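You operate a simulated robot arm through the tools that you are given. There is no shell and no other tool.

You are at the controls of a simulated robot arm. One attempt, no reset.

## Task
Serve the muffin on the white plate and pour milk into the yellow mug.
Fine: milk up to the mug's line; the dome goes back on the cake plate, the jug where it stood. Set down upright: white jug.

The check looks at the end state, three seconds after you hand in, the way a careful person would. Anything else that was tipped, shoved, dropped, spilled or broken makes it a failure.

## Robot
A 7-joint arm with a two-finger gripper, fixed in place. Base frame: the origin is at the foot of the arm, x ahead of it, y to its left, z up; the work surface is at about z = 739. Lengths are in mm, angles in rad, forces in N, time in s.
With the tool pointing down near the work surface it reaches from about 280 to 720 mm from the base axis. Its first joint turns from -2.897 to 2.897 rad. Payload 2.94 kg.
The tool frame sits at the grasp point between the pads (the TCP): z along the fingers, y along the line on which they close. The tips reach 30 mm beyond it. The gripper opens to 138 mm. The gripper's body begins 109 mm behind the TCP.
Orientation is told as [roll, pitch, yaw] about the base's x, y, z axes, in that order, counted from this pose: with the fingers straight down and closing along the base's y, the tool's x points along the base's -x, its y along +y and its z along -z.

## Interface
- The arm moves only by the tool drive_tool. Its argument "rows" is a list of rows, each a list of 6 numbers: the shift along the base's x, y, z in units of 400 mm (1.0 is 400 mm), then the turn, a rotation vector about the base's x, y, z in units of 90 degrees (1.0 is 90 degrees). In form: [[dx, dy, dz, rx, ry, rz], ...]. A call has 1 to 20 rows; each row is the pose to reach, as a shift and turn from the pose commanded when the call began. "hand" is the gripper command, from -1 (fully open) to 1 (shut), values between in proportion, set as the call begins (left out, the last holds). A call with a number of a shift or a turn outside -1 to 1 is refused whole. A row lasts 0.2 s, in which the tool goes at most 50 mm and 0.15 rad; a call with a longer step from one row to the next is refused whole, and so is a gripper value outside its range. Where a pose cannot be reached the arm comes as near as it can. A force on the tool above 40 N (or 10 N above the force at the start of the call, whichever is more), or a blocked arm, ends the call early, and 0.2 s more pass. The fingers move at their own pace and stop on an object; they squeeze with about 27 N. The grip force told is the motor's: it shows also when the fingers shut on nothing. Time passes only in rows, and 0.2 s behind the last, so rows that repeat a pose let the fingers close. It gives the time, the measured TCP pose, the force on the tool (base axes), the opening and the grip force at its end, in the units of the frame above (readings bear some noise), with the torque about the TCP (base axes, N m) and any sound that the robot's microphone picked up, and new pictures: "show" is both (left out), scene, wrist or none.
- Cameras (640 x 400 px; columns grow to the right, rows downward): "scene" is fixed at [399, 498.1, 1480.3]; the picture's right is [-0.95, -0.32, 0.00], its down [-0.23, 0.68, -0.69] and it looks along [0.22, -0.66, -0.72] (base axes); focal length 250 px, centre (320, 200). "wrist" rides on the gripper at [71, 19, -146] in the tool frame; the picture's right is [-0.26, 0.97, 0.00], its down [-0.85, -0.23, -0.48] and it looks along [-0.46, -0.12, 0.88] (tool axes); focal length 280 px, centre (320, 200). There is no depth. A picture from a camera that has moved, and an enlarged one, comes with that camera's place and axes in the base frame and with its lens.
- lift_body(by): slides the trunk up (or, below 0, down) by that many mm; the arm rides with it, the base frame stays. It gives what a move gives, with no picture.
- enlarge(camera, box): a new picture of the part [left, top, right, bottom] of that camera's present view, enlarged. It takes no simulated time.
- job_done(): hands the job in; it is judged then, once.

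Nothing tells you positions but the pictures and the camera data. Unless the task says otherwise, let go and move clear before handing in.

The tools are called after ">>>" as a command line: name --pt "numbers of a row" for each row, then --argument value for the rest, lists and objects as JSON in quotes. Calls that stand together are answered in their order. drive_tool: Moves the arm, as the interface text tells. Its arguments: {"type":"object","properties":{"rows":{"type":"array","items":{"type":"array","items":{"type":"number"}}},"hand":{"type":"number"},"show":{"type":"string","enum":["both","scene","wrist","none"]}},"required":["rows"]} The other tools are called the same way: lift_body (by) slides the trunk up or down; enlarge (camera, box) takes an enlarged picture of a part of a camera's view; job_done () hands the job in.

At the start:

```text
t: 0.0
ee_pos: [458.0, -120.8, 1189.7]
ee_rot: [0.001, 0.0, 0.001]
contact_force: [-0.3, -0.2, -0.2]
torque: [0.02, -0.01, -0.04]
opening: 138.0
grasp_force: 0.1
trunk travel left (down, up): [-400.0, 54.0]
```

scene: 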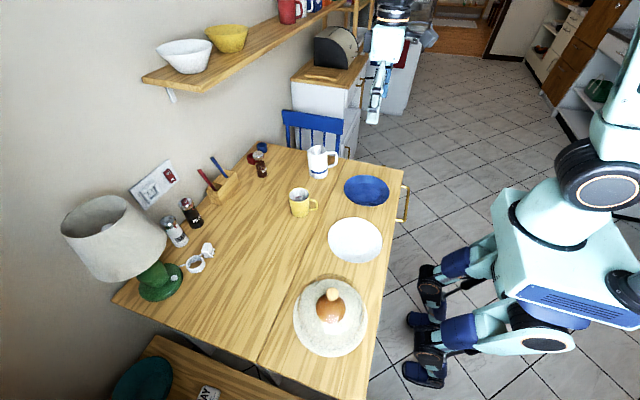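
wrist: 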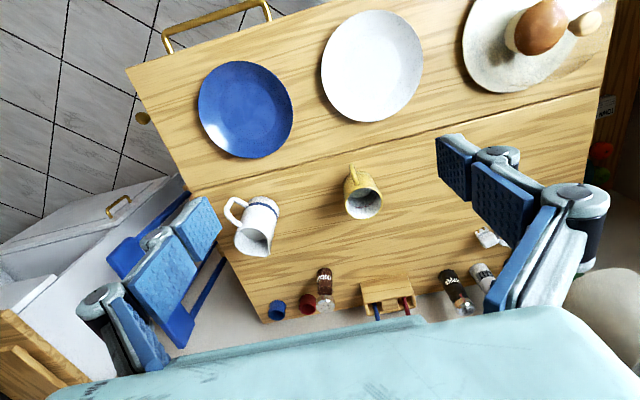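

I see a table with a cake plate under a glass dome (wooden knob) holding a muffin, a white plate, a blue plate, a yellow mug and a white jug. I will enlarge the pictures first to find exact positions.

>>> enlarge --camera "scene" --box '[270, 260, 400, 370]'

>>> enlarge --camera "scene" --box '[270, 130, 400, 220]'

>>> enlarge --camera "wrist" --box '[440, 0, 640, 120]'

>>> enlarge --camera "wrist" --box '[200, 140, 420, 270]'

```text
3.64 times, centred on (335, 315) of scene
camera zoom: at [399.0, 498.1, 1480.3], right [-0.95, -0.32, 0.0], down [-0.23, 0.68, -0.69], along [0.22, -0.66, -0.72], focal length 908 px, centre (266, -218)
```

zoom: 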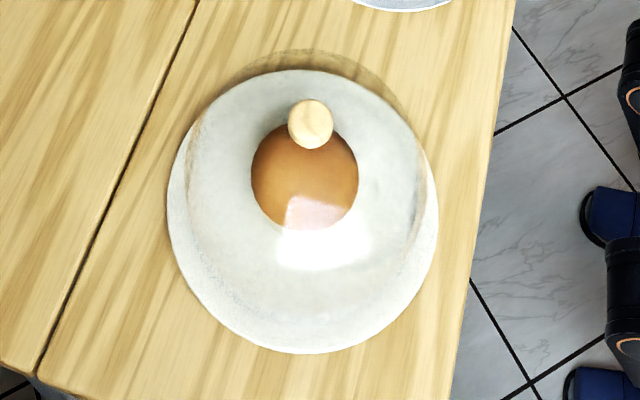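

```text
4.44 times, centred on (335, 175) of scene
camera zoom: at [399.0, 498.1, 1480.3], right [-0.95, -0.32, 0.0], down [-0.23, 0.68, -0.69], along [0.22, -0.66, -0.72], focal length 1109 px, centre (253, 311)
```

zoom: 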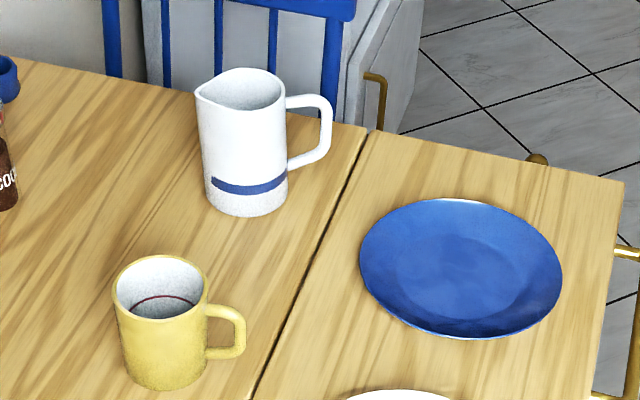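

```text
3.20 times, centred on (540, 60) of wrist
camera zoom: at [386.3, -103.7, 1335.2], right [0.26, 0.97, 0.0], down [0.85, -0.23, 0.48], along [0.46, -0.12, -0.88], focal length 897 px, centre (-384, 648)
```

zoom: 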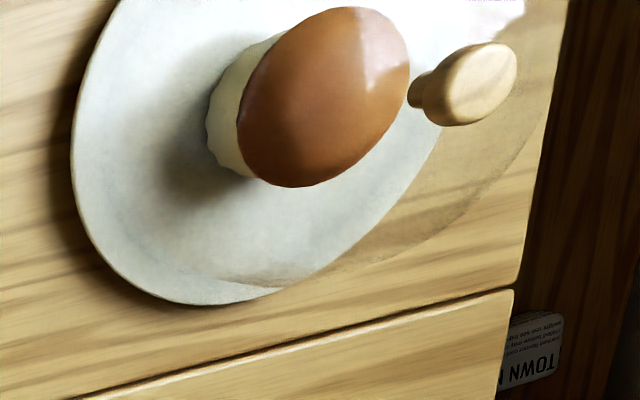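

```text
2.91 times, centred on (310, 205) of wrist
camera zoom: at [386.3, -103.7, 1335.2], right [0.26, 0.97, 0.0], down [0.85, -0.23, 0.48], along [0.46, -0.12, -0.88], focal length 816 px, centre (349, 186)
```

zoom: 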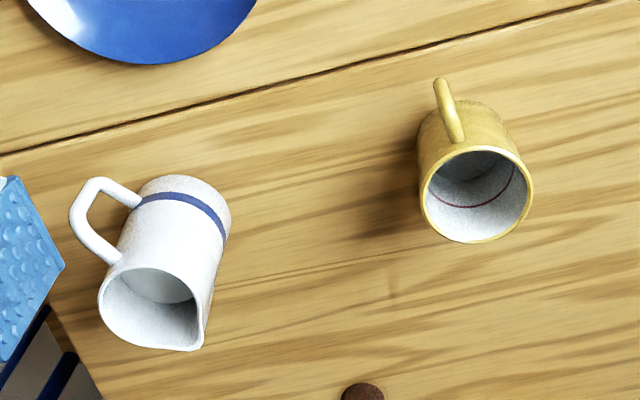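

The glass dome sits at about (451, 250) with its knob near z≈892, the white plate is near (445, -27), the mug near (680, -92) and the jug near (691, -342). I move above the dome to view the knob more closely.

>>> drive_tool --pt "-0.002 0.1 -0.04 0 0 0" --pt "-0.004 0.2 -0.09 0 0 0" --pt "-0.006 0.3 -0.14 0 0 0" --pt "-0.008 0.4 -0.2 0 0 0" --pt "-0.01 0.5 -0.25 0 0 0" --pt "-0.012 0.6 -0.3 0 0 0" --pt "-0.014 0.7 -0.35 0 0 0" --pt "-0.016 0.8 -0.4 0 0 0" --pt "-0.0175 0.88 -0.44 0 0 0" --pt "-0.0175 0.9225 -0.45 0 0 0" --pt "-0.0175 0.9225 -0.45 0 0 0" --hand -0.2

```text
t: 2.4
ee_pos: [450.2, 247.6, 1010.4]
ee_rot: [0.001, 0.001, -0.001]
contact_force: [0.6, -0.1, 0.2]
torque: [0.03, 0.02, 0.0]
opening: 83.1
grasp_force: 0.0
trunk travel left (down, up): [-400.0, 54.0]
camera wrist: at [379.1, 265.5, 1155.7], right [0.26, 0.97, 0.0], down [0.85, -0.23, 0.48], along [0.46, -0.12, -0.88], focal length 280 px, centre (320, 200)
```

scene: 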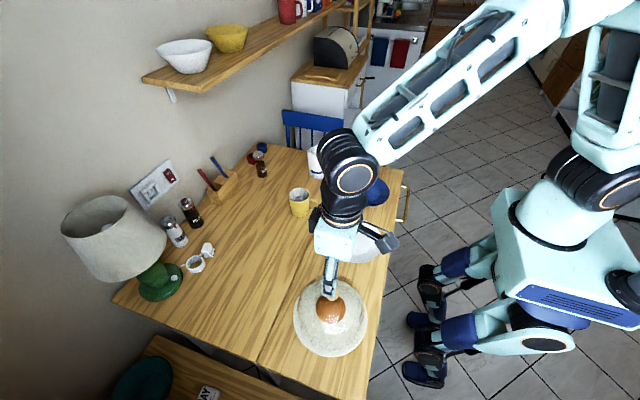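
wrist: 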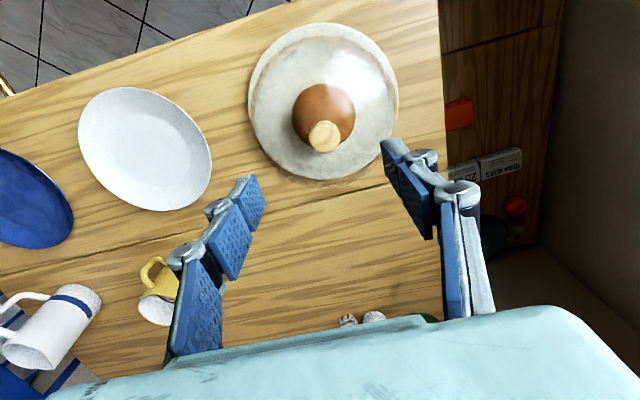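

The knob shows just ahead of the gripper; I enlarge to measure it before descending.

>>> enlarge --camera "wrist" --box '[240, 20, 410, 190]'

>>> enlarge --camera "scene" --box '[280, 230, 380, 360]'

```text
2.35 times, centred on (325, 105) of wrist
camera zoom: at [379.1, 265.5, 1155.7], right [0.26, 0.97, 0.0], down [0.85, -0.23, 0.48], along [0.46, -0.12, -0.88], focal length 660 px, centre (308, 424)
```

zoom: 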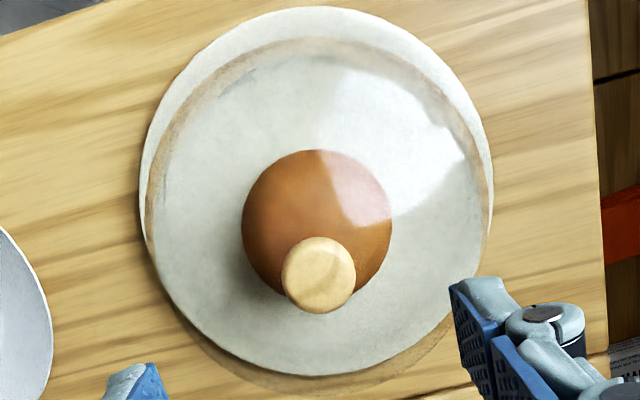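

```text
3.08 times, centred on (330, 295) of scene
camera zoom: at [399.0, 498.1, 1480.3], right [-0.95, -0.32, 0.0], down [-0.23, 0.68, -0.69], along [0.22, -0.66, -0.72], focal length 768 px, centre (289, -92)
```

zoom: 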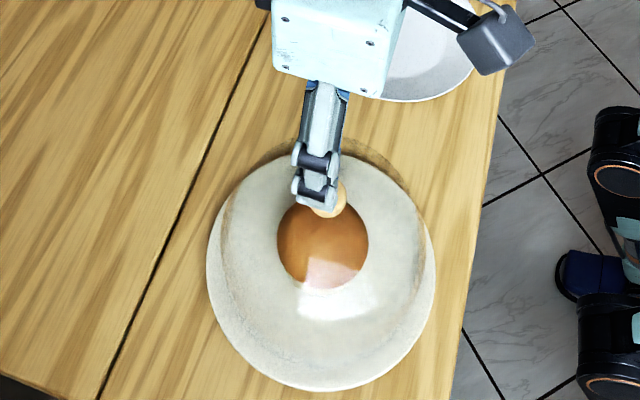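

The knob is about 30 mm wide, centred near (451, 250.5) with its top at about z 905. I lower to just above it with the fingers partly open and look again.

>>> drive_tool --pt "0.001 0.003 -0.05 0 0 0" --pt "0.002 0.0065 -0.1 0 0 0" --pt "0.002 0.0065 -0.14 0 0 0" --pt "0.002 0.0065 -0.14 0 0 0" --hand 0.1

>>> enlarge --camera "scene" --box '[290, 240, 370, 320]'

>>> enlarge --camera "wrist" --box '[220, 80, 420, 280]'

```text
t: 3.4
ee_pos: [452.6, 248.7, 952.9]
ee_rot: [0.0, 0.001, -0.002]
contact_force: [1.0, 0.2, -0.1]
torque: [-0.01, -0.04, -0.02]
opening: 62.4
grasp_force: 0.1
trunk travel left (down, up): [-400.0, 54.0]
camera wrist: at [379.8, 267.6, 1099.3], right [0.26, 0.97, 0.0], down [0.85, -0.23, 0.48], along [0.46, -0.12, -0.88], focal length 280 px, centre (320, 200)
```

scene: 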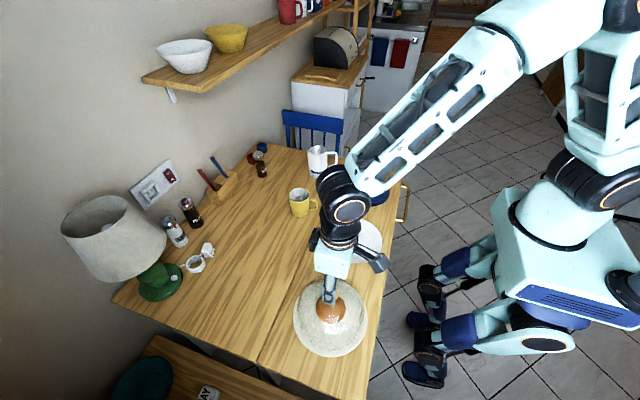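
wrist: 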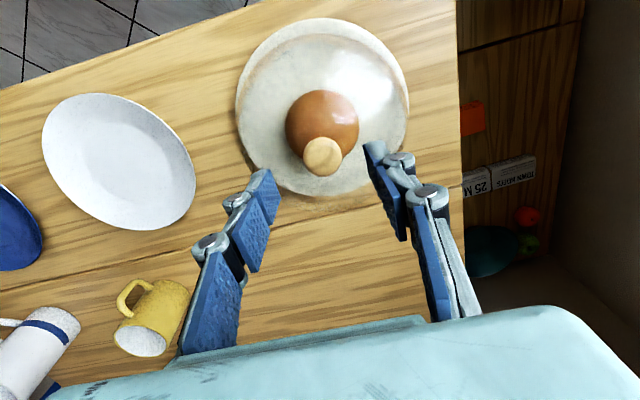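

```text
5.00 times, centred on (330, 280) of scene
camera zoom: at [399.0, 498.1, 1480.3], right [-0.95, -0.32, 0.0], down [-0.23, 0.68, -0.69], along [0.22, -0.66, -0.72], focal length 1248 px, centre (270, -200)
```

zoom: 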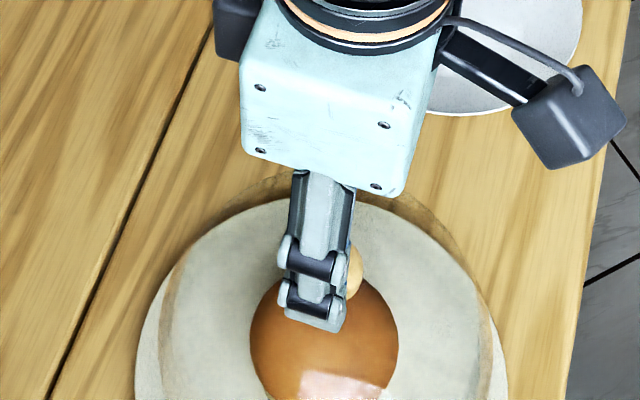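

```text
2.00 times, centred on (320, 180) of wrist
camera zoom: at [379.8, 267.6, 1099.3], right [0.26, 0.97, 0.0], down [0.85, -0.23, 0.48], along [0.46, -0.12, -0.88], focal length 561 px, centre (320, 240)
```

zoom: 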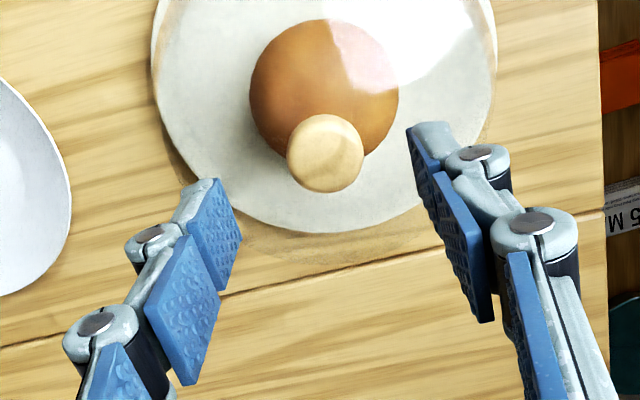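

The knob centre is at about (451, 251, 891). I lower so that the finger tips reach about z 888 around the knob, and look again before closing.

>>> drive_tool --pt "0.0 0.0 -0.03 0 0 0" --pt "0.0 0.0 -0.06 0 0 0" --pt "0.0 0.001 -0.0875 0 0 0" --pt "0.0 0.001 -0.0875 0 0 0"

>>> enlarge --camera "scene" --box '[290, 240, 370, 320]'

>>> enlarge --camera "wrist" --box '[220, 80, 420, 280]'

```text
t: 4.4
ee_pos: [451.1, 250.2, 918.3]
ee_rot: [0.001, -0.001, 0.0]
contact_force: [0.5, -0.4, -0.4]
torque: [0.01, 0.0, -0.01]
opening: 62.1
grasp_force: 0.0
trunk travel left (down, up): [-400.0, 54.0]
camera wrist: at [379.8, 268.2, 1064.2], right [0.26, 0.97, 0.0], down [0.85, -0.23, 0.48], along [0.46, -0.12, -0.88], focal length 280 px, centre (320, 200)
```

scene: 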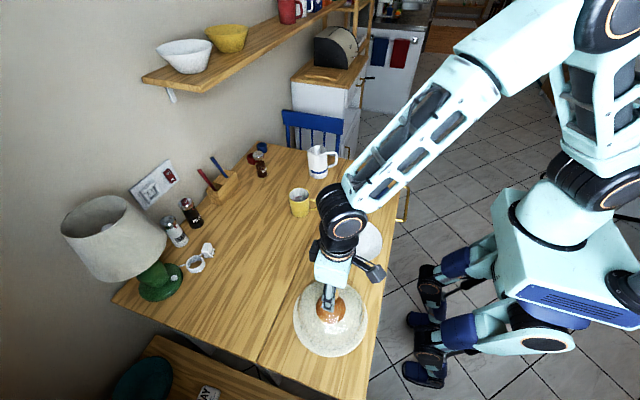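
wrist: 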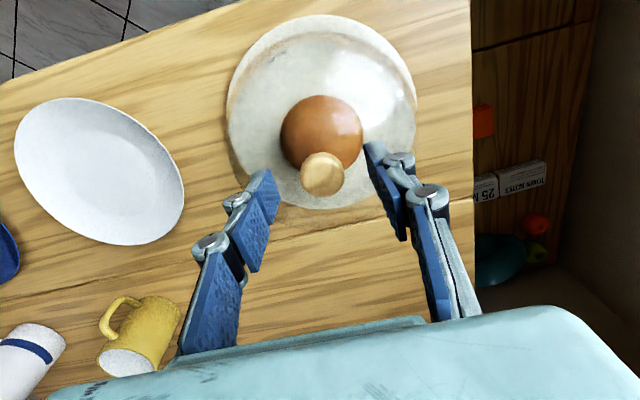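

```text
5.00 times, centred on (330, 280) of scene
camera zoom: at [399.0, 498.1, 1480.3], right [-0.95, -0.32, 0.0], down [-0.23, 0.68, -0.69], along [0.22, -0.66, -0.72], focal length 1248 px, centre (270, -200)
```

zoom: 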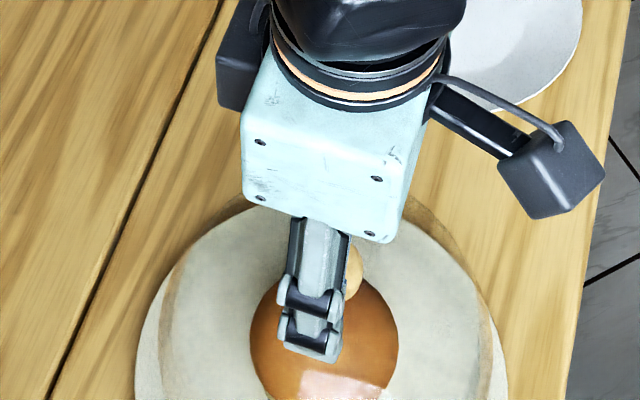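

```text
2.00 times, centred on (320, 180) of wrist
camera zoom: at [379.8, 268.2, 1064.2], right [0.26, 0.97, 0.0], down [0.85, -0.23, 0.48], along [0.46, -0.12, -0.88], focal length 561 px, centre (320, 240)
```

zoom: 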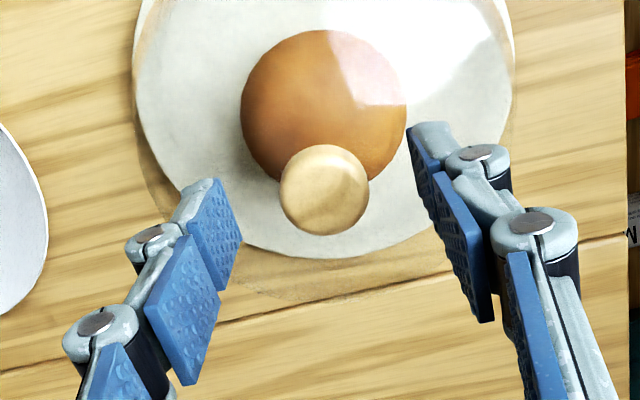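

The finger tips are at about the knob's widest height; I lower another 7 mm and close on the knob.

>>> drive_tool --pt "0.0 0.0 -0.0165 0 0 0" --pt "0.0 0.0 -0.0165 0 0 0" --show "none"

>>> drive_tool --pt "0 0 0 0 0 0" --pt "0 0 0 0 0 0" --pt "0 0 0 0 0 0" --hand 1

>>> enlarge --camera "wrist" --box '[220, 80, 420, 280]'

```text
t: 5.0
ee_pos: [453.1, 251.0, 912.5]
ee_rot: [0.002, 0.001, -0.001]
contact_force: [0.2, -0.5, 0.3]
torque: [0.0, -0.05, 0.01]
opening: 62.1
grasp_force: 0.0
trunk travel left (down, up): [-400.0, 54.0]
```

```text
t: 5.8
ee_pos: [452.1, 249.5, 912.3]
ee_rot: [0.0, 0.0, -0.002]
contact_force: [0.5, 0.7, 0.0]
torque: [0.01, -0.07, 0.06]
opening: 28.8
grasp_force: 27.2
trunk travel left (down, up): [-400.0, 54.0]
camera wrist: at [380.3, 268.4, 1057.9], right [0.26, 0.97, 0.0], down [0.85, -0.23, 0.48], along [0.46, -0.12, -0.88], focal length 280 px, centre (320, 200)
```

scene: 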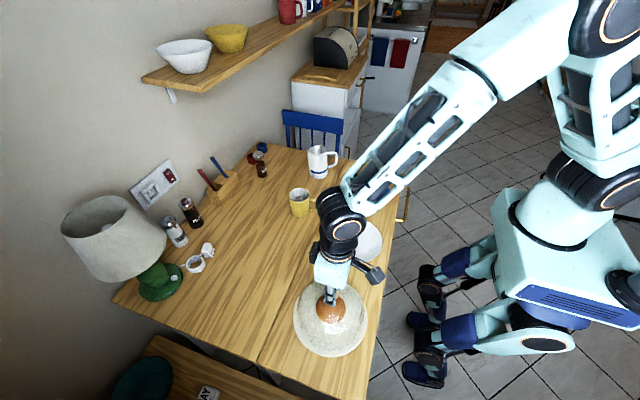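
wrist: 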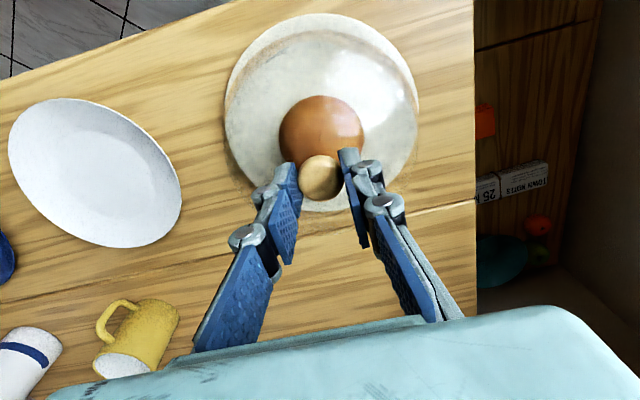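

```text
2.00 times, centred on (320, 180) of wrist
camera zoom: at [380.3, 268.4, 1057.9], right [0.26, 0.97, 0.0], down [0.85, -0.23, 0.48], along [0.46, -0.12, -0.88], focal length 561 px, centre (320, 240)
```

zoom: 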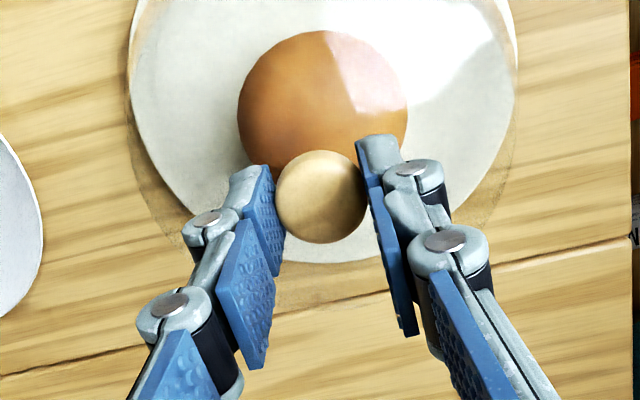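

The knob is held (28.8 mm opening). I lift the dome straight up.

>>> drive_tool --pt "0 0 0.02 0 0 0" --pt "0 0 0.06 0 0 0" --pt "0 0 0.12 0 0 0" --pt "0 0 0.18 0 0 0" --pt "0 0 0.24 0 0 0" --pt "0 0 0.3 0 0 0" --pt "0 0 0.34 0 0 0" --pt "0 0 0.34 0 0 0"

>>> enlarge --camera "scene" --box '[260, 200, 400, 360]'

>>> enlarge --camera "wrist" --box '[220, 20, 420, 220]'

```text
t: 7.6
ee_pos: [451.3, 249.2, 1046.8]
ee_rot: [0.002, 0.0, -0.001]
contact_force: [0.3, 0.0, -3.7]
torque: [0.02, 0.01, 0.01]
opening: 28.9
grasp_force: 26.9
trunk travel left (down, up): [-400.0, 54.0]
camera wrist: at [380.2, 268.3, 1192.9], right [0.26, 0.97, 0.0], down [0.85, -0.23, 0.48], along [0.46, -0.12, -0.88], focal length 280 px, centre (320, 200)
```

scene: 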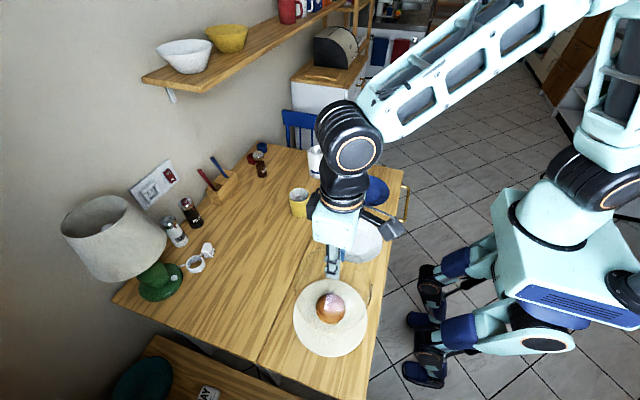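
wrist: 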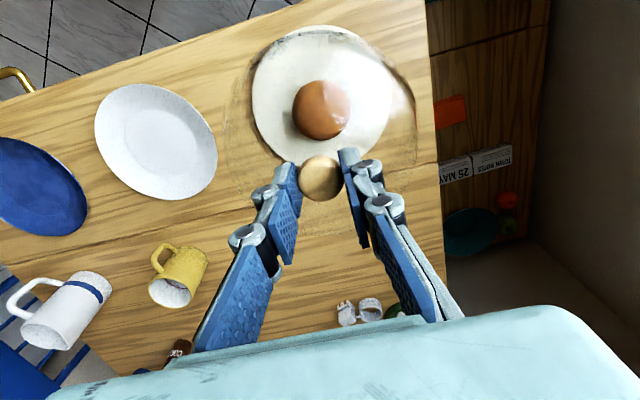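

```text
2.50 times, centred on (330, 280) of scene
camera zoom: at [399.0, 498.1, 1480.3], right [-0.95, -0.32, 0.0], down [-0.23, 0.68, -0.69], along [0.22, -0.66, -0.72], focal length 624 px, centre (295, 0)
```

zoom: 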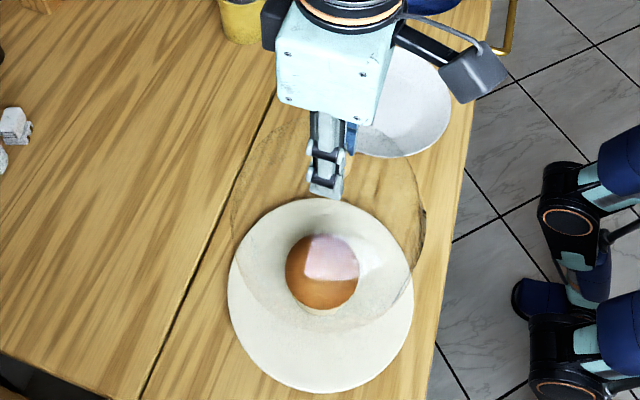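

```text
2.00 times, centred on (320, 120) of wrist
camera zoom: at [380.2, 268.3, 1192.9], right [0.26, 0.97, 0.0], down [0.85, -0.23, 0.48], along [0.46, -0.12, -0.88], focal length 561 px, centre (320, 360)
```

zoom: 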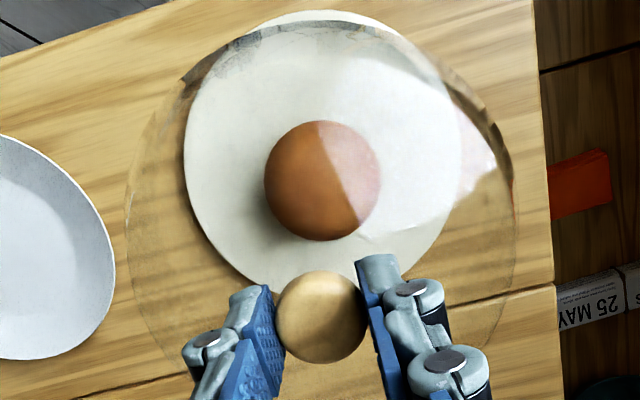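

The dome is up and clear of the muffin. I carry it to the free middle of the table around (640, 110) and lower it to just above the surface.

>>> drive_tool --pt "0.04 -0.03 0 0 0 0" --pt "0.12 -0.09 0 0 0 0" --pt "0.2 -0.15 0 0 0 0" --pt "0.28 -0.21 0 0 0 0" --pt "0.36 -0.27 0 0 0 0" --pt "0.43 -0.32 0 0 0 0" --pt "0.4725 -0.3525 0 0 0 0" --pt "0.4725 -0.3525 -0.06 0 0 0" --pt "0.4725 -0.3525 -0.12 0 0 0" --pt "0.4725 -0.3525 -0.18 0 0 0" --pt "0.4725 -0.3525 -0.24 0 0 0" --pt "0.4725 -0.3525 -0.3 0 0 0" --pt "0.4725 -0.3525 -0.32 0 0 0" --pt "0.4725 -0.3525 -0.32 0 0 0"

>>> enlarge --camera "scene" --box '[200, 180, 370, 350]'

```text
t: 10.6
ee_pos: [640.2, 110.2, 919.6]
ee_rot: [0.001, 0.002, 0.001]
contact_force: [0.0, -0.6, -4.0]
torque: [0.01, 0.02, -0.03]
opening: 28.7
grasp_force: 26.6
trunk travel left (down, up): [-400.0, 54.0]
camera wrist: at [569.2, 127.2, 1065.0], right [0.26, 0.97, 0.0], down [0.85, -0.23, 0.48], along [0.46, -0.12, -0.88], focal length 280 px, centre (320, 200)
```

scene: 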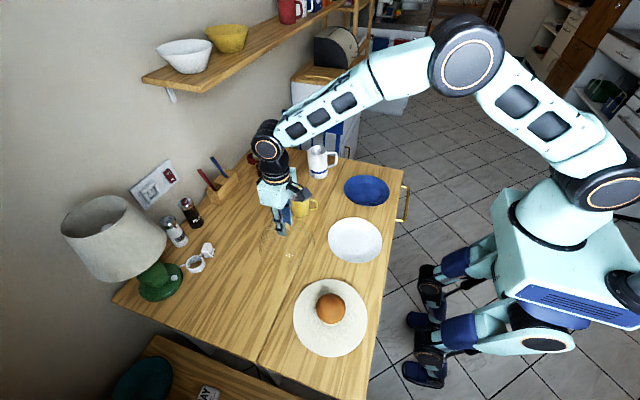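
wrist: 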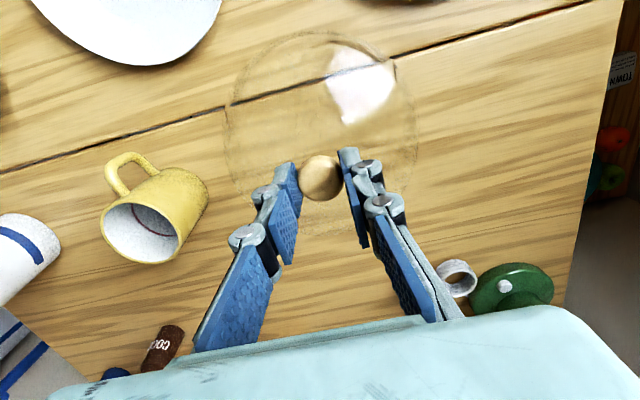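

```text
2.35 times, centred on (285, 265) of scene
camera zoom: at [399.0, 498.1, 1480.3], right [-0.95, -0.32, 0.0], down [-0.23, 0.68, -0.69], along [0.22, -0.66, -0.72], focal length 587 px, centre (402, 47)
```

zoom: 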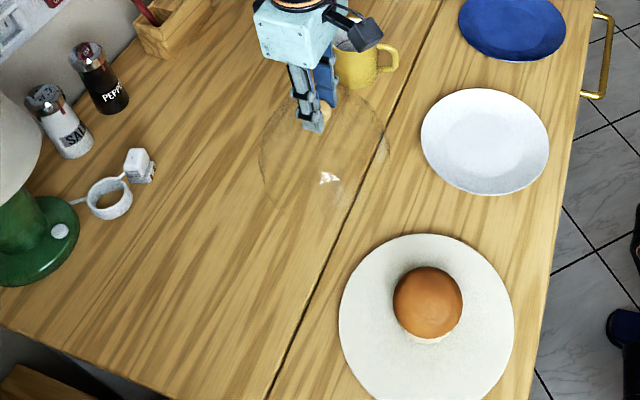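

The dome hangs about 15 mm above the table, clear of everything. I lower it in small steps until it touches.

>>> drive_tool --pt "0 0 -0.01 0 0 0" --pt "0 0 -0.02 0 0 0" --pt "0 0 -0.025 0 0 0" --show "none"

>>> drive_tool --pt "0 0 -0.004 0 0 0" --pt "0 0 -0.008 0 0 0" --show "none"

>>> drive_tool --pt "0 0 -0.004 0 0 0" --pt "0 0 -0.006 0 0 0" --show "none"

```text
t: 11.4
ee_pos: [640.2, 109.0, 909.6]
ee_rot: [0.0, 0.0, -0.001]
contact_force: [-0.9, 0.1, -3.7]
torque: [0.0, 0.01, -0.02]
opening: 29.0
grasp_force: 27.2
trunk travel left (down, up): [-400.0, 54.0]
```

```text
t: 12.0
ee_pos: [640.3, 109.2, 904.9]
ee_rot: [-0.001, 0.0, 0.001]
contact_force: [-0.2, 0.4, -4.3]
torque: [0.0, -0.01, 0.0]
opening: 28.9
grasp_force: 27.4
trunk travel left (down, up): [-400.0, 54.0]
```

```text
t: 12.6
ee_pos: [641.0, 109.9, 903.0]
ee_rot: [0.0, -0.001, 0.002]
contact_force: [-0.9, 0.8, -3.5]
torque: [-0.02, 0.02, 0.03]
opening: 28.5
grasp_force: 26.9
trunk travel left (down, up): [-400.0, 54.0]
```

>>> drive_tool --pt "0 0 -0.003 0 0 0" --pt "0 0 -0.006 0 0 0" --show "none"

>>> drive_tool --pt "0 0 -0.003 0 0 0" --pt "0 0 -0.005 0 0 0" --show "none"

>>> enlarge --camera "scene" --box '[240, 180, 330, 280]'

```text
t: 13.2
ee_pos: [640.3, 108.8, 901.4]
ee_rot: [0.0, -0.001, 0.0]
contact_force: [-0.3, 0.5, -3.8]
torque: [-0.02, 0.01, -0.02]
opening: 28.8
grasp_force: 27.5
trunk travel left (down, up): [-400.0, 54.0]
```

```text
t: 13.8
ee_pos: [642.4, 108.7, 899.4]
ee_rot: [0.0, 0.0, 0.0]
contact_force: [-1.4, 0.7, -4.6]
torque: [0.01, 0.01, 0.01]
opening: 29.0
grasp_force: 26.9
trunk travel left (down, up): [-400.0, 54.0]
```

```text
4.00 times, centred on (285, 230) of scene
camera zoom: at [399.0, 498.1, 1480.3], right [-0.95, -0.32, 0.0], down [-0.23, 0.68, -0.69], along [0.22, -0.66, -0.72], focal length 998 px, centre (460, 80)
```

zoom: 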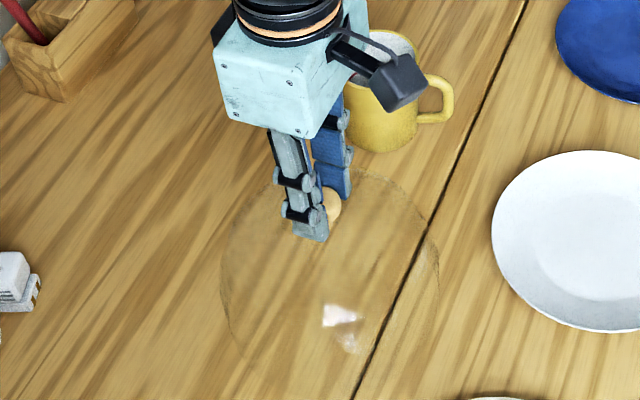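

No contact yet; I keep lowering in small steps.

>>> drive_tool --pt "0 0 -0.003 0 0 0" --pt "0 0 -0.005 0 0 0" --show "none"

>>> drive_tool --pt "0 0 -0.003 0 0 0" --pt "0 0 -0.005 0 0 0" --show "none"

>>> drive_tool --pt "0 0 -0.003 0 0 0" --pt "0 0 -0.005 0 0 0" --show "none"

```text
t: 14.4
ee_pos: [641.7, 109.6, 896.5]
ee_rot: [-0.001, 0.0, -0.001]
contact_force: [-0.3, -0.3, -3.8]
torque: [-0.02, 0.01, 0.0]
opening: 28.9
grasp_force: 26.6
trunk travel left (down, up): [-400.0, 54.0]
```

```text
t: 15.0
ee_pos: [640.3, 108.6, 895.9]
ee_rot: [0.001, 0.0, 0.0]
contact_force: [1.0, 1.0, -1.6]
torque: [-0.02, 0.06, 0.04]
opening: 28.7
grasp_force: 26.9
trunk travel left (down, up): [-400.0, 54.0]
```

```text
t: 15.6
ee_pos: [640.2, 110.0, 895.7]
ee_rot: [-0.001, -0.003, 0.0]
contact_force: [1.1, 0.9, 9.4]
torque: [-0.01, 0.61, 0.06]
opening: 29.1
grasp_force: 26.7
trunk travel left (down, up): [-400.0, 54.0]
```

The dome has touched the table (TCP ≈ 896). I ease the pressure, open the fingers and rise.

>>> drive_tool --pt "0 0 0.004 0 0 0" --show "none"

>>> drive_tool --pt "0 0 0 0 0 0" --pt "0 0 0 0 0 0" --pt "0 0 0 0 0 0" --hand 0.1

>>> drive_tool --pt "0 0 0.03 0 0 0" --pt "0 0 0.1 0 0 0" --pt "0 0 0.2 0 0 0" --pt "0 0 0.3 0 0 0" --pt "0 0 0.3 0 0 0"

>>> enlarge --camera "scene" --box '[240, 180, 380, 360]'

```text
t: 16.0
ee_pos: [641.6, 109.6, 896.4]
ee_rot: [0.0, -0.001, 0.0]
contact_force: [2.4, 0.4, 6.0]
torque: [-0.05, 0.0, 0.0]
opening: 28.7
grasp_force: 26.6
trunk travel left (down, up): [-400.0, 54.0]
```

```text
t: 16.8
ee_pos: [640.7, 109.2, 894.5]
ee_rot: [0.0, 0.0, 0.0]
contact_force: [-0.2, -0.1, -1.0]
torque: [-0.02, 0.02, -0.01]
opening: 62.2
grasp_force: 0.0
trunk travel left (down, up): [-400.0, 54.0]
camera wrist: at [569.2, 127.2, 1041.2], right [0.26, 0.97, 0.0], down [0.85, -0.23, 0.48], along [0.46, -0.12, -0.88], focal length 280 px, centre (320, 200)
```

scene: 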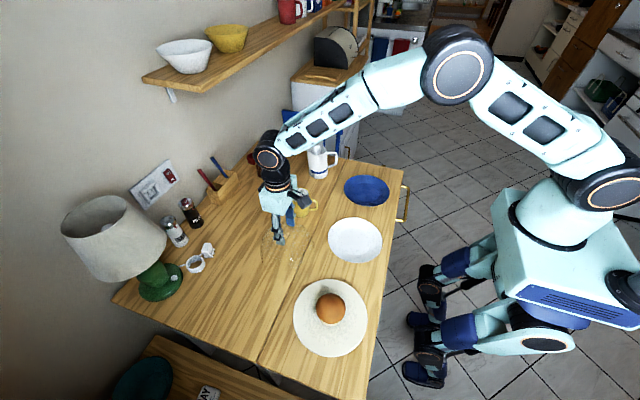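
wrist: 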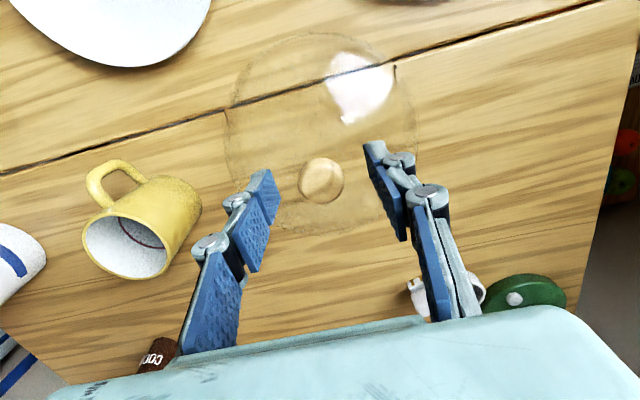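

```text
t: 18.0
ee_pos: [640.0, 110.3, 1014.6]
ee_rot: [0.0, 0.001, -0.001]
contact_force: [-1.2, 0.0, -0.1]
torque: [-0.05, -0.02, -0.01]
opening: 62.2
grasp_force: 0.1
trunk travel left (down, up): [-400.0, 54.0]
camera wrist: at [569.6, 127.5, 1161.4], right [0.26, 0.97, 0.0], down [0.85, -0.23, 0.48], along [0.46, -0.12, -0.88], focal length 280 px, centre (320, 200)
```

scene: 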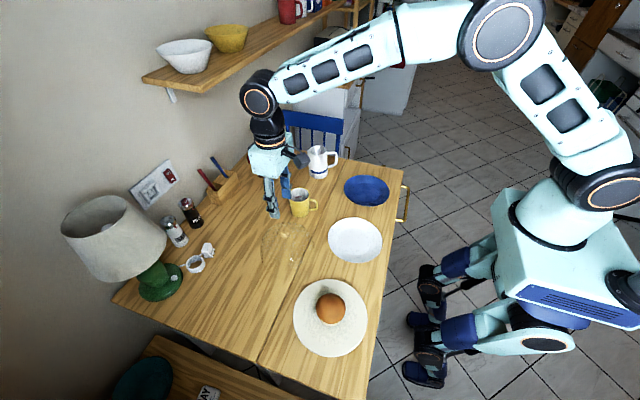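
wrist: 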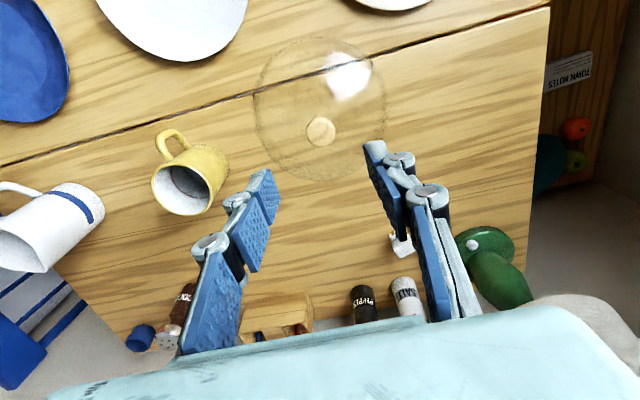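

```text
2.22 times, centred on (310, 270) of scene
camera zoom: at [399.0, 498.1, 1480.3], right [-0.95, -0.32, 0.0], down [-0.23, 0.68, -0.69], along [0.22, -0.66, -0.72], focal length 555 px, centre (342, 44)
```

zoom: 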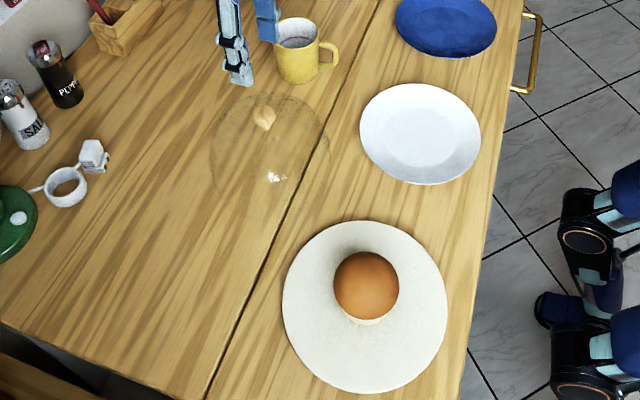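

The dome stands safely on the table at (640, 110). The muffin is on the cake plate near (452, 250) with its brown top around z 800; I go above it with the fingers open.

>>> drive_tool --pt "-0.08 0.06 0 0 0 0" --pt "-0.16 0.12 0 0 0 0" --pt "-0.24 0.18 0 0 0 0" --pt "-0.32 0.24 0 0 0 0" --pt "-0.4 0.3 -0.02 0 0 0" --pt "-0.455 0.337 -0.08 0 0 0" --pt "-0.472 0.3495 -0.15 0 0 0" --pt "-0.472 0.3495 -0.22 0 0 0" --pt "-0.472 0.3495 -0.22 0 0 0" --hand -0.6

>>> enlarge --camera "wrist" --box '[220, 60, 420, 260]'

>>> enlarge --camera "scene" --box '[280, 240, 380, 360]'

```text
t: 20.0
ee_pos: [452.9, 250.2, 926.2]
ee_rot: [0.0, 0.0, 0.002]
contact_force: [0.1, -0.3, 0.1]
torque: [-0.03, 0.02, 0.01]
opening: 110.4
grasp_force: 0.1
trunk travel left (down, up): [-400.0, 54.0]
camera wrist: at [380.1, 267.4, 1072.3], right [0.26, 0.97, 0.0], down [0.85, -0.23, 0.48], along [0.46, -0.12, -0.88], focal length 280 px, centre (320, 200)
```

scene: 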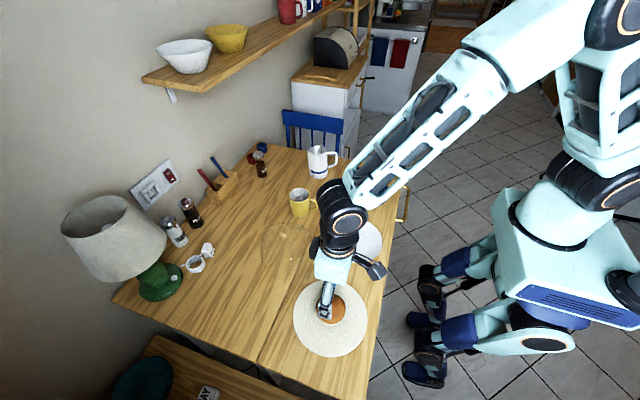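
wrist: 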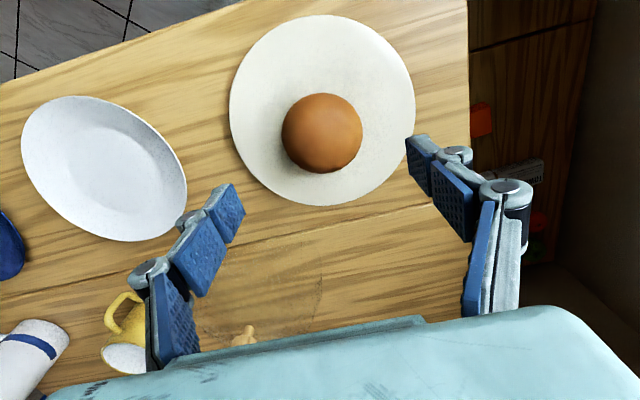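

```text
2.00 times, centred on (320, 160) of wrist
camera zoom: at [380.1, 267.4, 1072.3], right [0.26, 0.97, 0.0], down [0.85, -0.23, 0.48], along [0.46, -0.12, -0.88], focal length 561 px, centre (320, 280)
```

zoom: 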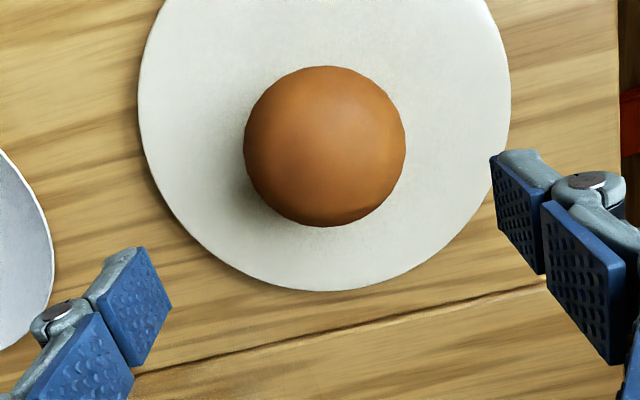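

```text
3.33 times, centred on (330, 300) of scene
camera zoom: at [399.0, 498.1, 1480.3], right [-0.95, -0.32, 0.0], down [-0.23, 0.68, -0.69], along [0.22, -0.66, -0.72], focal length 832 px, centre (287, -133)
```

zoom: 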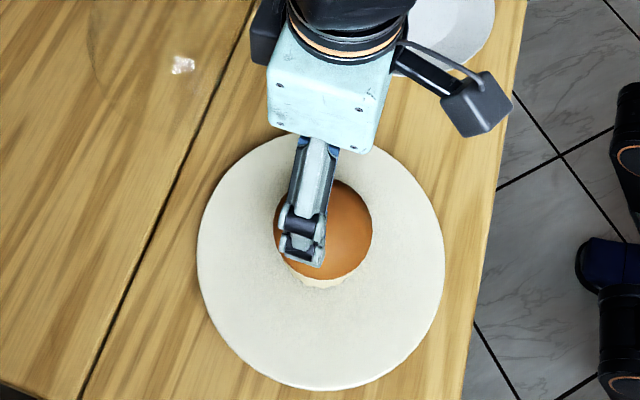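

The muffin is 78 mm wide, centred at (451, 250.5). I lower the open fingers around it and close.

>>> drive_tool --pt "0 0 -0.08 0 0 0" --pt "0 0 -0.16 0 0 0" --pt "0 0 -0.24 0 0 0" --pt "0 0 -0.3 0 0 0" --pt "0 0 -0.33 0 0 0" --pt "0 0 -0.33 0 0 0"

>>> enlarge --camera "scene" --box '[280, 240, 380, 360]'

```text
t: 21.4
ee_pos: [452.4, 249.2, 794.5]
ee_rot: [-0.001, 0.002, 0.0]
contact_force: [0.2, -0.2, 0.2]
torque: [0.0, 0.02, 0.02]
opening: 110.4
grasp_force: 0.0
trunk travel left (down, up): [-400.0, 54.0]
camera wrist: at [380.3, 267.3, 940.8], right [0.26, 0.97, 0.0], down [0.85, -0.23, 0.48], along [0.46, -0.12, -0.88], focal length 280 px, centre (320, 200)
```

scene: 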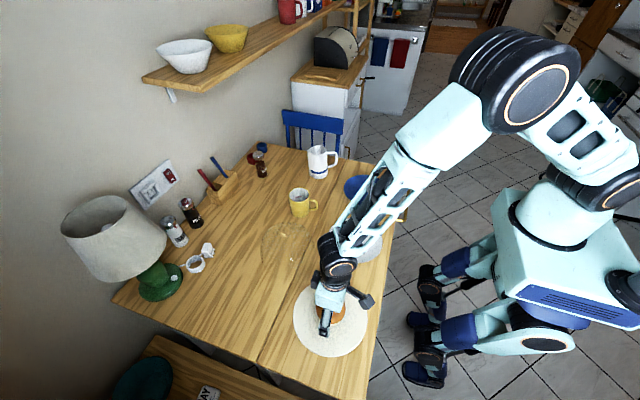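
wrist: 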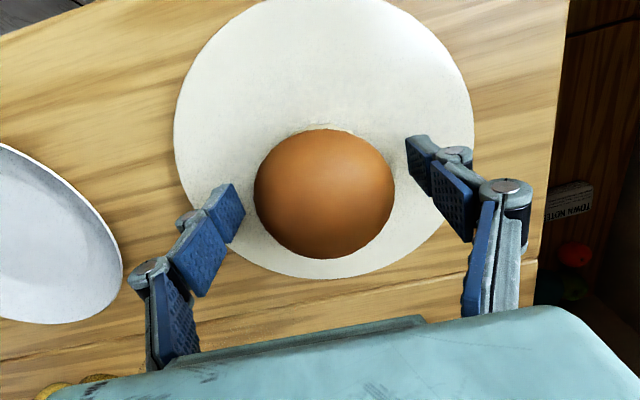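

```text
3.33 times, centred on (330, 300) of scene
camera zoom: at [399.0, 498.1, 1480.3], right [-0.95, -0.32, 0.0], down [-0.23, 0.68, -0.69], along [0.22, -0.66, -0.72], focal length 832 px, centre (287, -133)
```

zoom: 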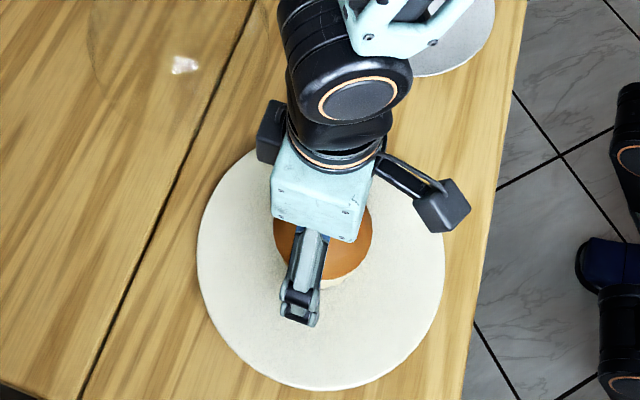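

The fingers straddle the muffin symmetrically; I close.

>>> drive_tool --pt "0 0 0 0 0 0" --pt "0 0 0 0 0 0" --pt "0 0 0 0 0 0" --pt "0 0 0 0 0 0" --hand 1

>>> drive_tool --pt "0 0 0.02 0 0 0" --pt "0 0 0.06 0 0 0" --pt "0 0 0.12 0 0 0" --pt "0 0 0.2 0 0 0" --pt "0 0 0.25 0 0 0" --pt "0 0 0.25 0 0 0"

```text
t: 22.4
ee_pos: [450.7, 249.9, 796.0]
ee_rot: [-0.001, 0.001, -0.001]
contact_force: [0.2, -0.6, -0.2]
torque: [0.0, -0.02, -0.02]
opening: 78.2
grasp_force: 26.8
trunk travel left (down, up): [-400.0, 54.0]
camera wrist: at [380.1, 267.2, 940.9], right [0.26, 0.96, 0.0], down [0.85, -0.23, 0.48], along [0.46, -0.12, -0.88], focal length 280 px, centre (320, 200)
```

scene: 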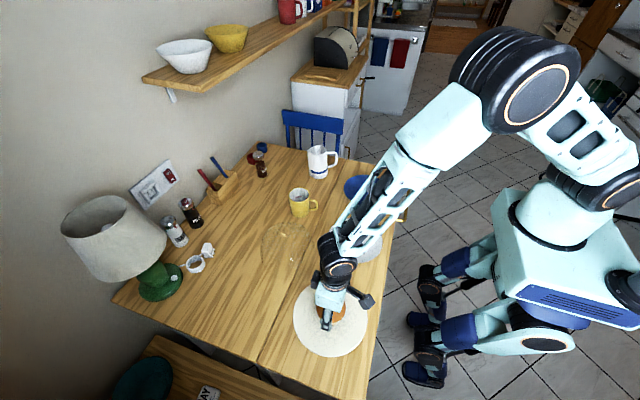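
wrist: 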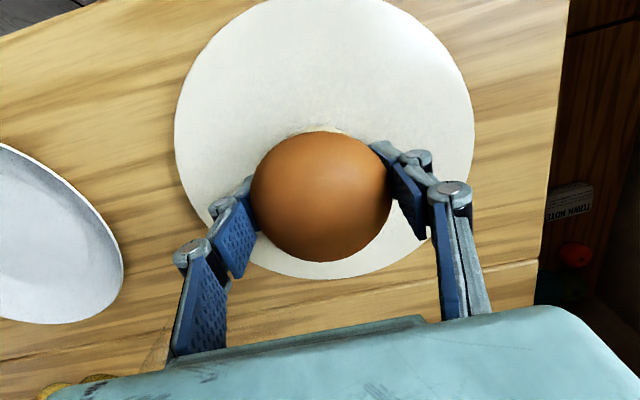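

```text
t: 23.8
ee_pos: [452.6, 249.5, 895.3]
ee_rot: [-0.001, -0.001, 0.0]
contact_force: [0.3, -0.2, -1.2]
torque: [0.04, -0.04, -0.03]
opening: 77.9
grasp_force: 27.2
trunk travel left (down, up): [-400.0, 54.0]
camera wrist: at [379.9, 266.9, 1040.7], right [0.26, 0.97, 0.0], down [0.85, -0.23, 0.48], along [0.46, -0.12, -0.88], focal length 280 px, centre (320, 200)
```

scene: 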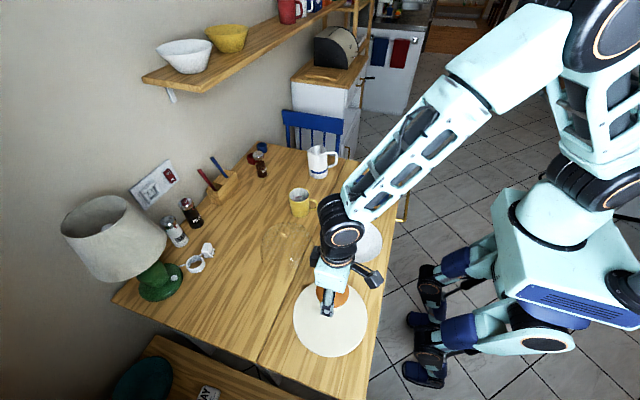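
wrist: 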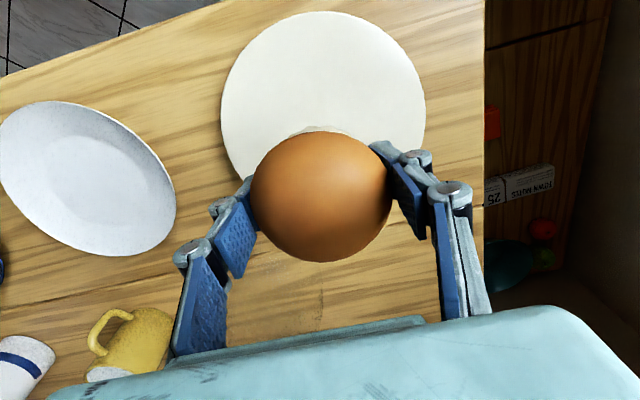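

The muffin is held. I carry it over the white plate near (441, -21) and look.

>>> drive_tool --pt "-0.003 -0.05 0 0 0 0" --pt "-0.007 -0.15 0 0 0 0" --pt "-0.01 -0.25 0 0 0 0" --pt "-0.014 -0.35 0 0 0 0" --pt "-0.018 -0.45 0 0 0 0" --pt "-0.022 -0.55 0 0 0 0" --pt "-0.025 -0.64 0 0 0 0" --pt "-0.0275 -0.6775 0 0 0 0" --pt "-0.0275 -0.6775 0 0 0 0"

>>> enlarge --camera "scene" --box '[290, 180, 410, 280]'

```text
t: 25.8
ee_pos: [441.0, -22.7, 895.7]
ee_rot: [0.001, 0.001, 0.0]
contact_force: [1.0, 0.1, -0.5]
torque: [-0.01, 0.01, -0.01]
opening: 77.8
grasp_force: 27.1
trunk travel left (down, up): [-400.0, 54.0]
camera wrist: at [369.1, -5.2, 1041.1], right [0.26, 0.97, 0.0], down [0.85, -0.23, 0.48], along [0.46, -0.12, -0.88], focal length 280 px, centre (320, 200)
```

scene: 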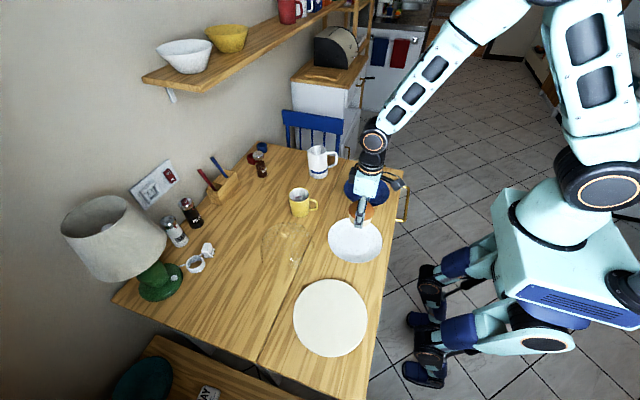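
wrist: 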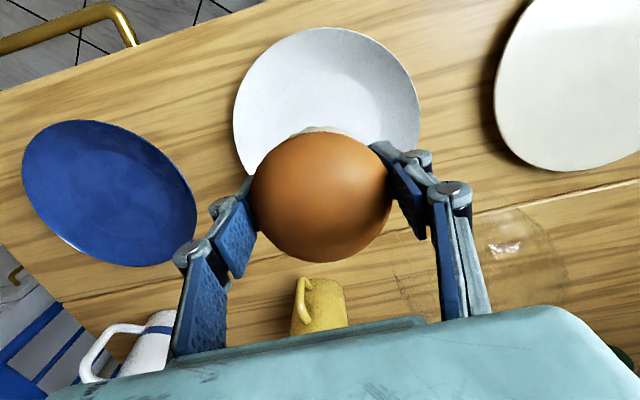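

```text
4.00 times, centred on (350, 230) of scene
camera zoom: at [399.0, 498.1, 1480.3], right [-0.95, -0.32, 0.0], down [-0.23, 0.68, -0.69], along [0.22, -0.66, -0.72], focal length 998 px, centre (200, 80)
```

zoom: 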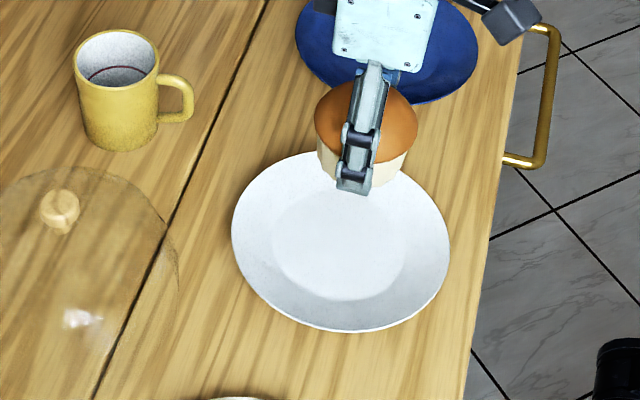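

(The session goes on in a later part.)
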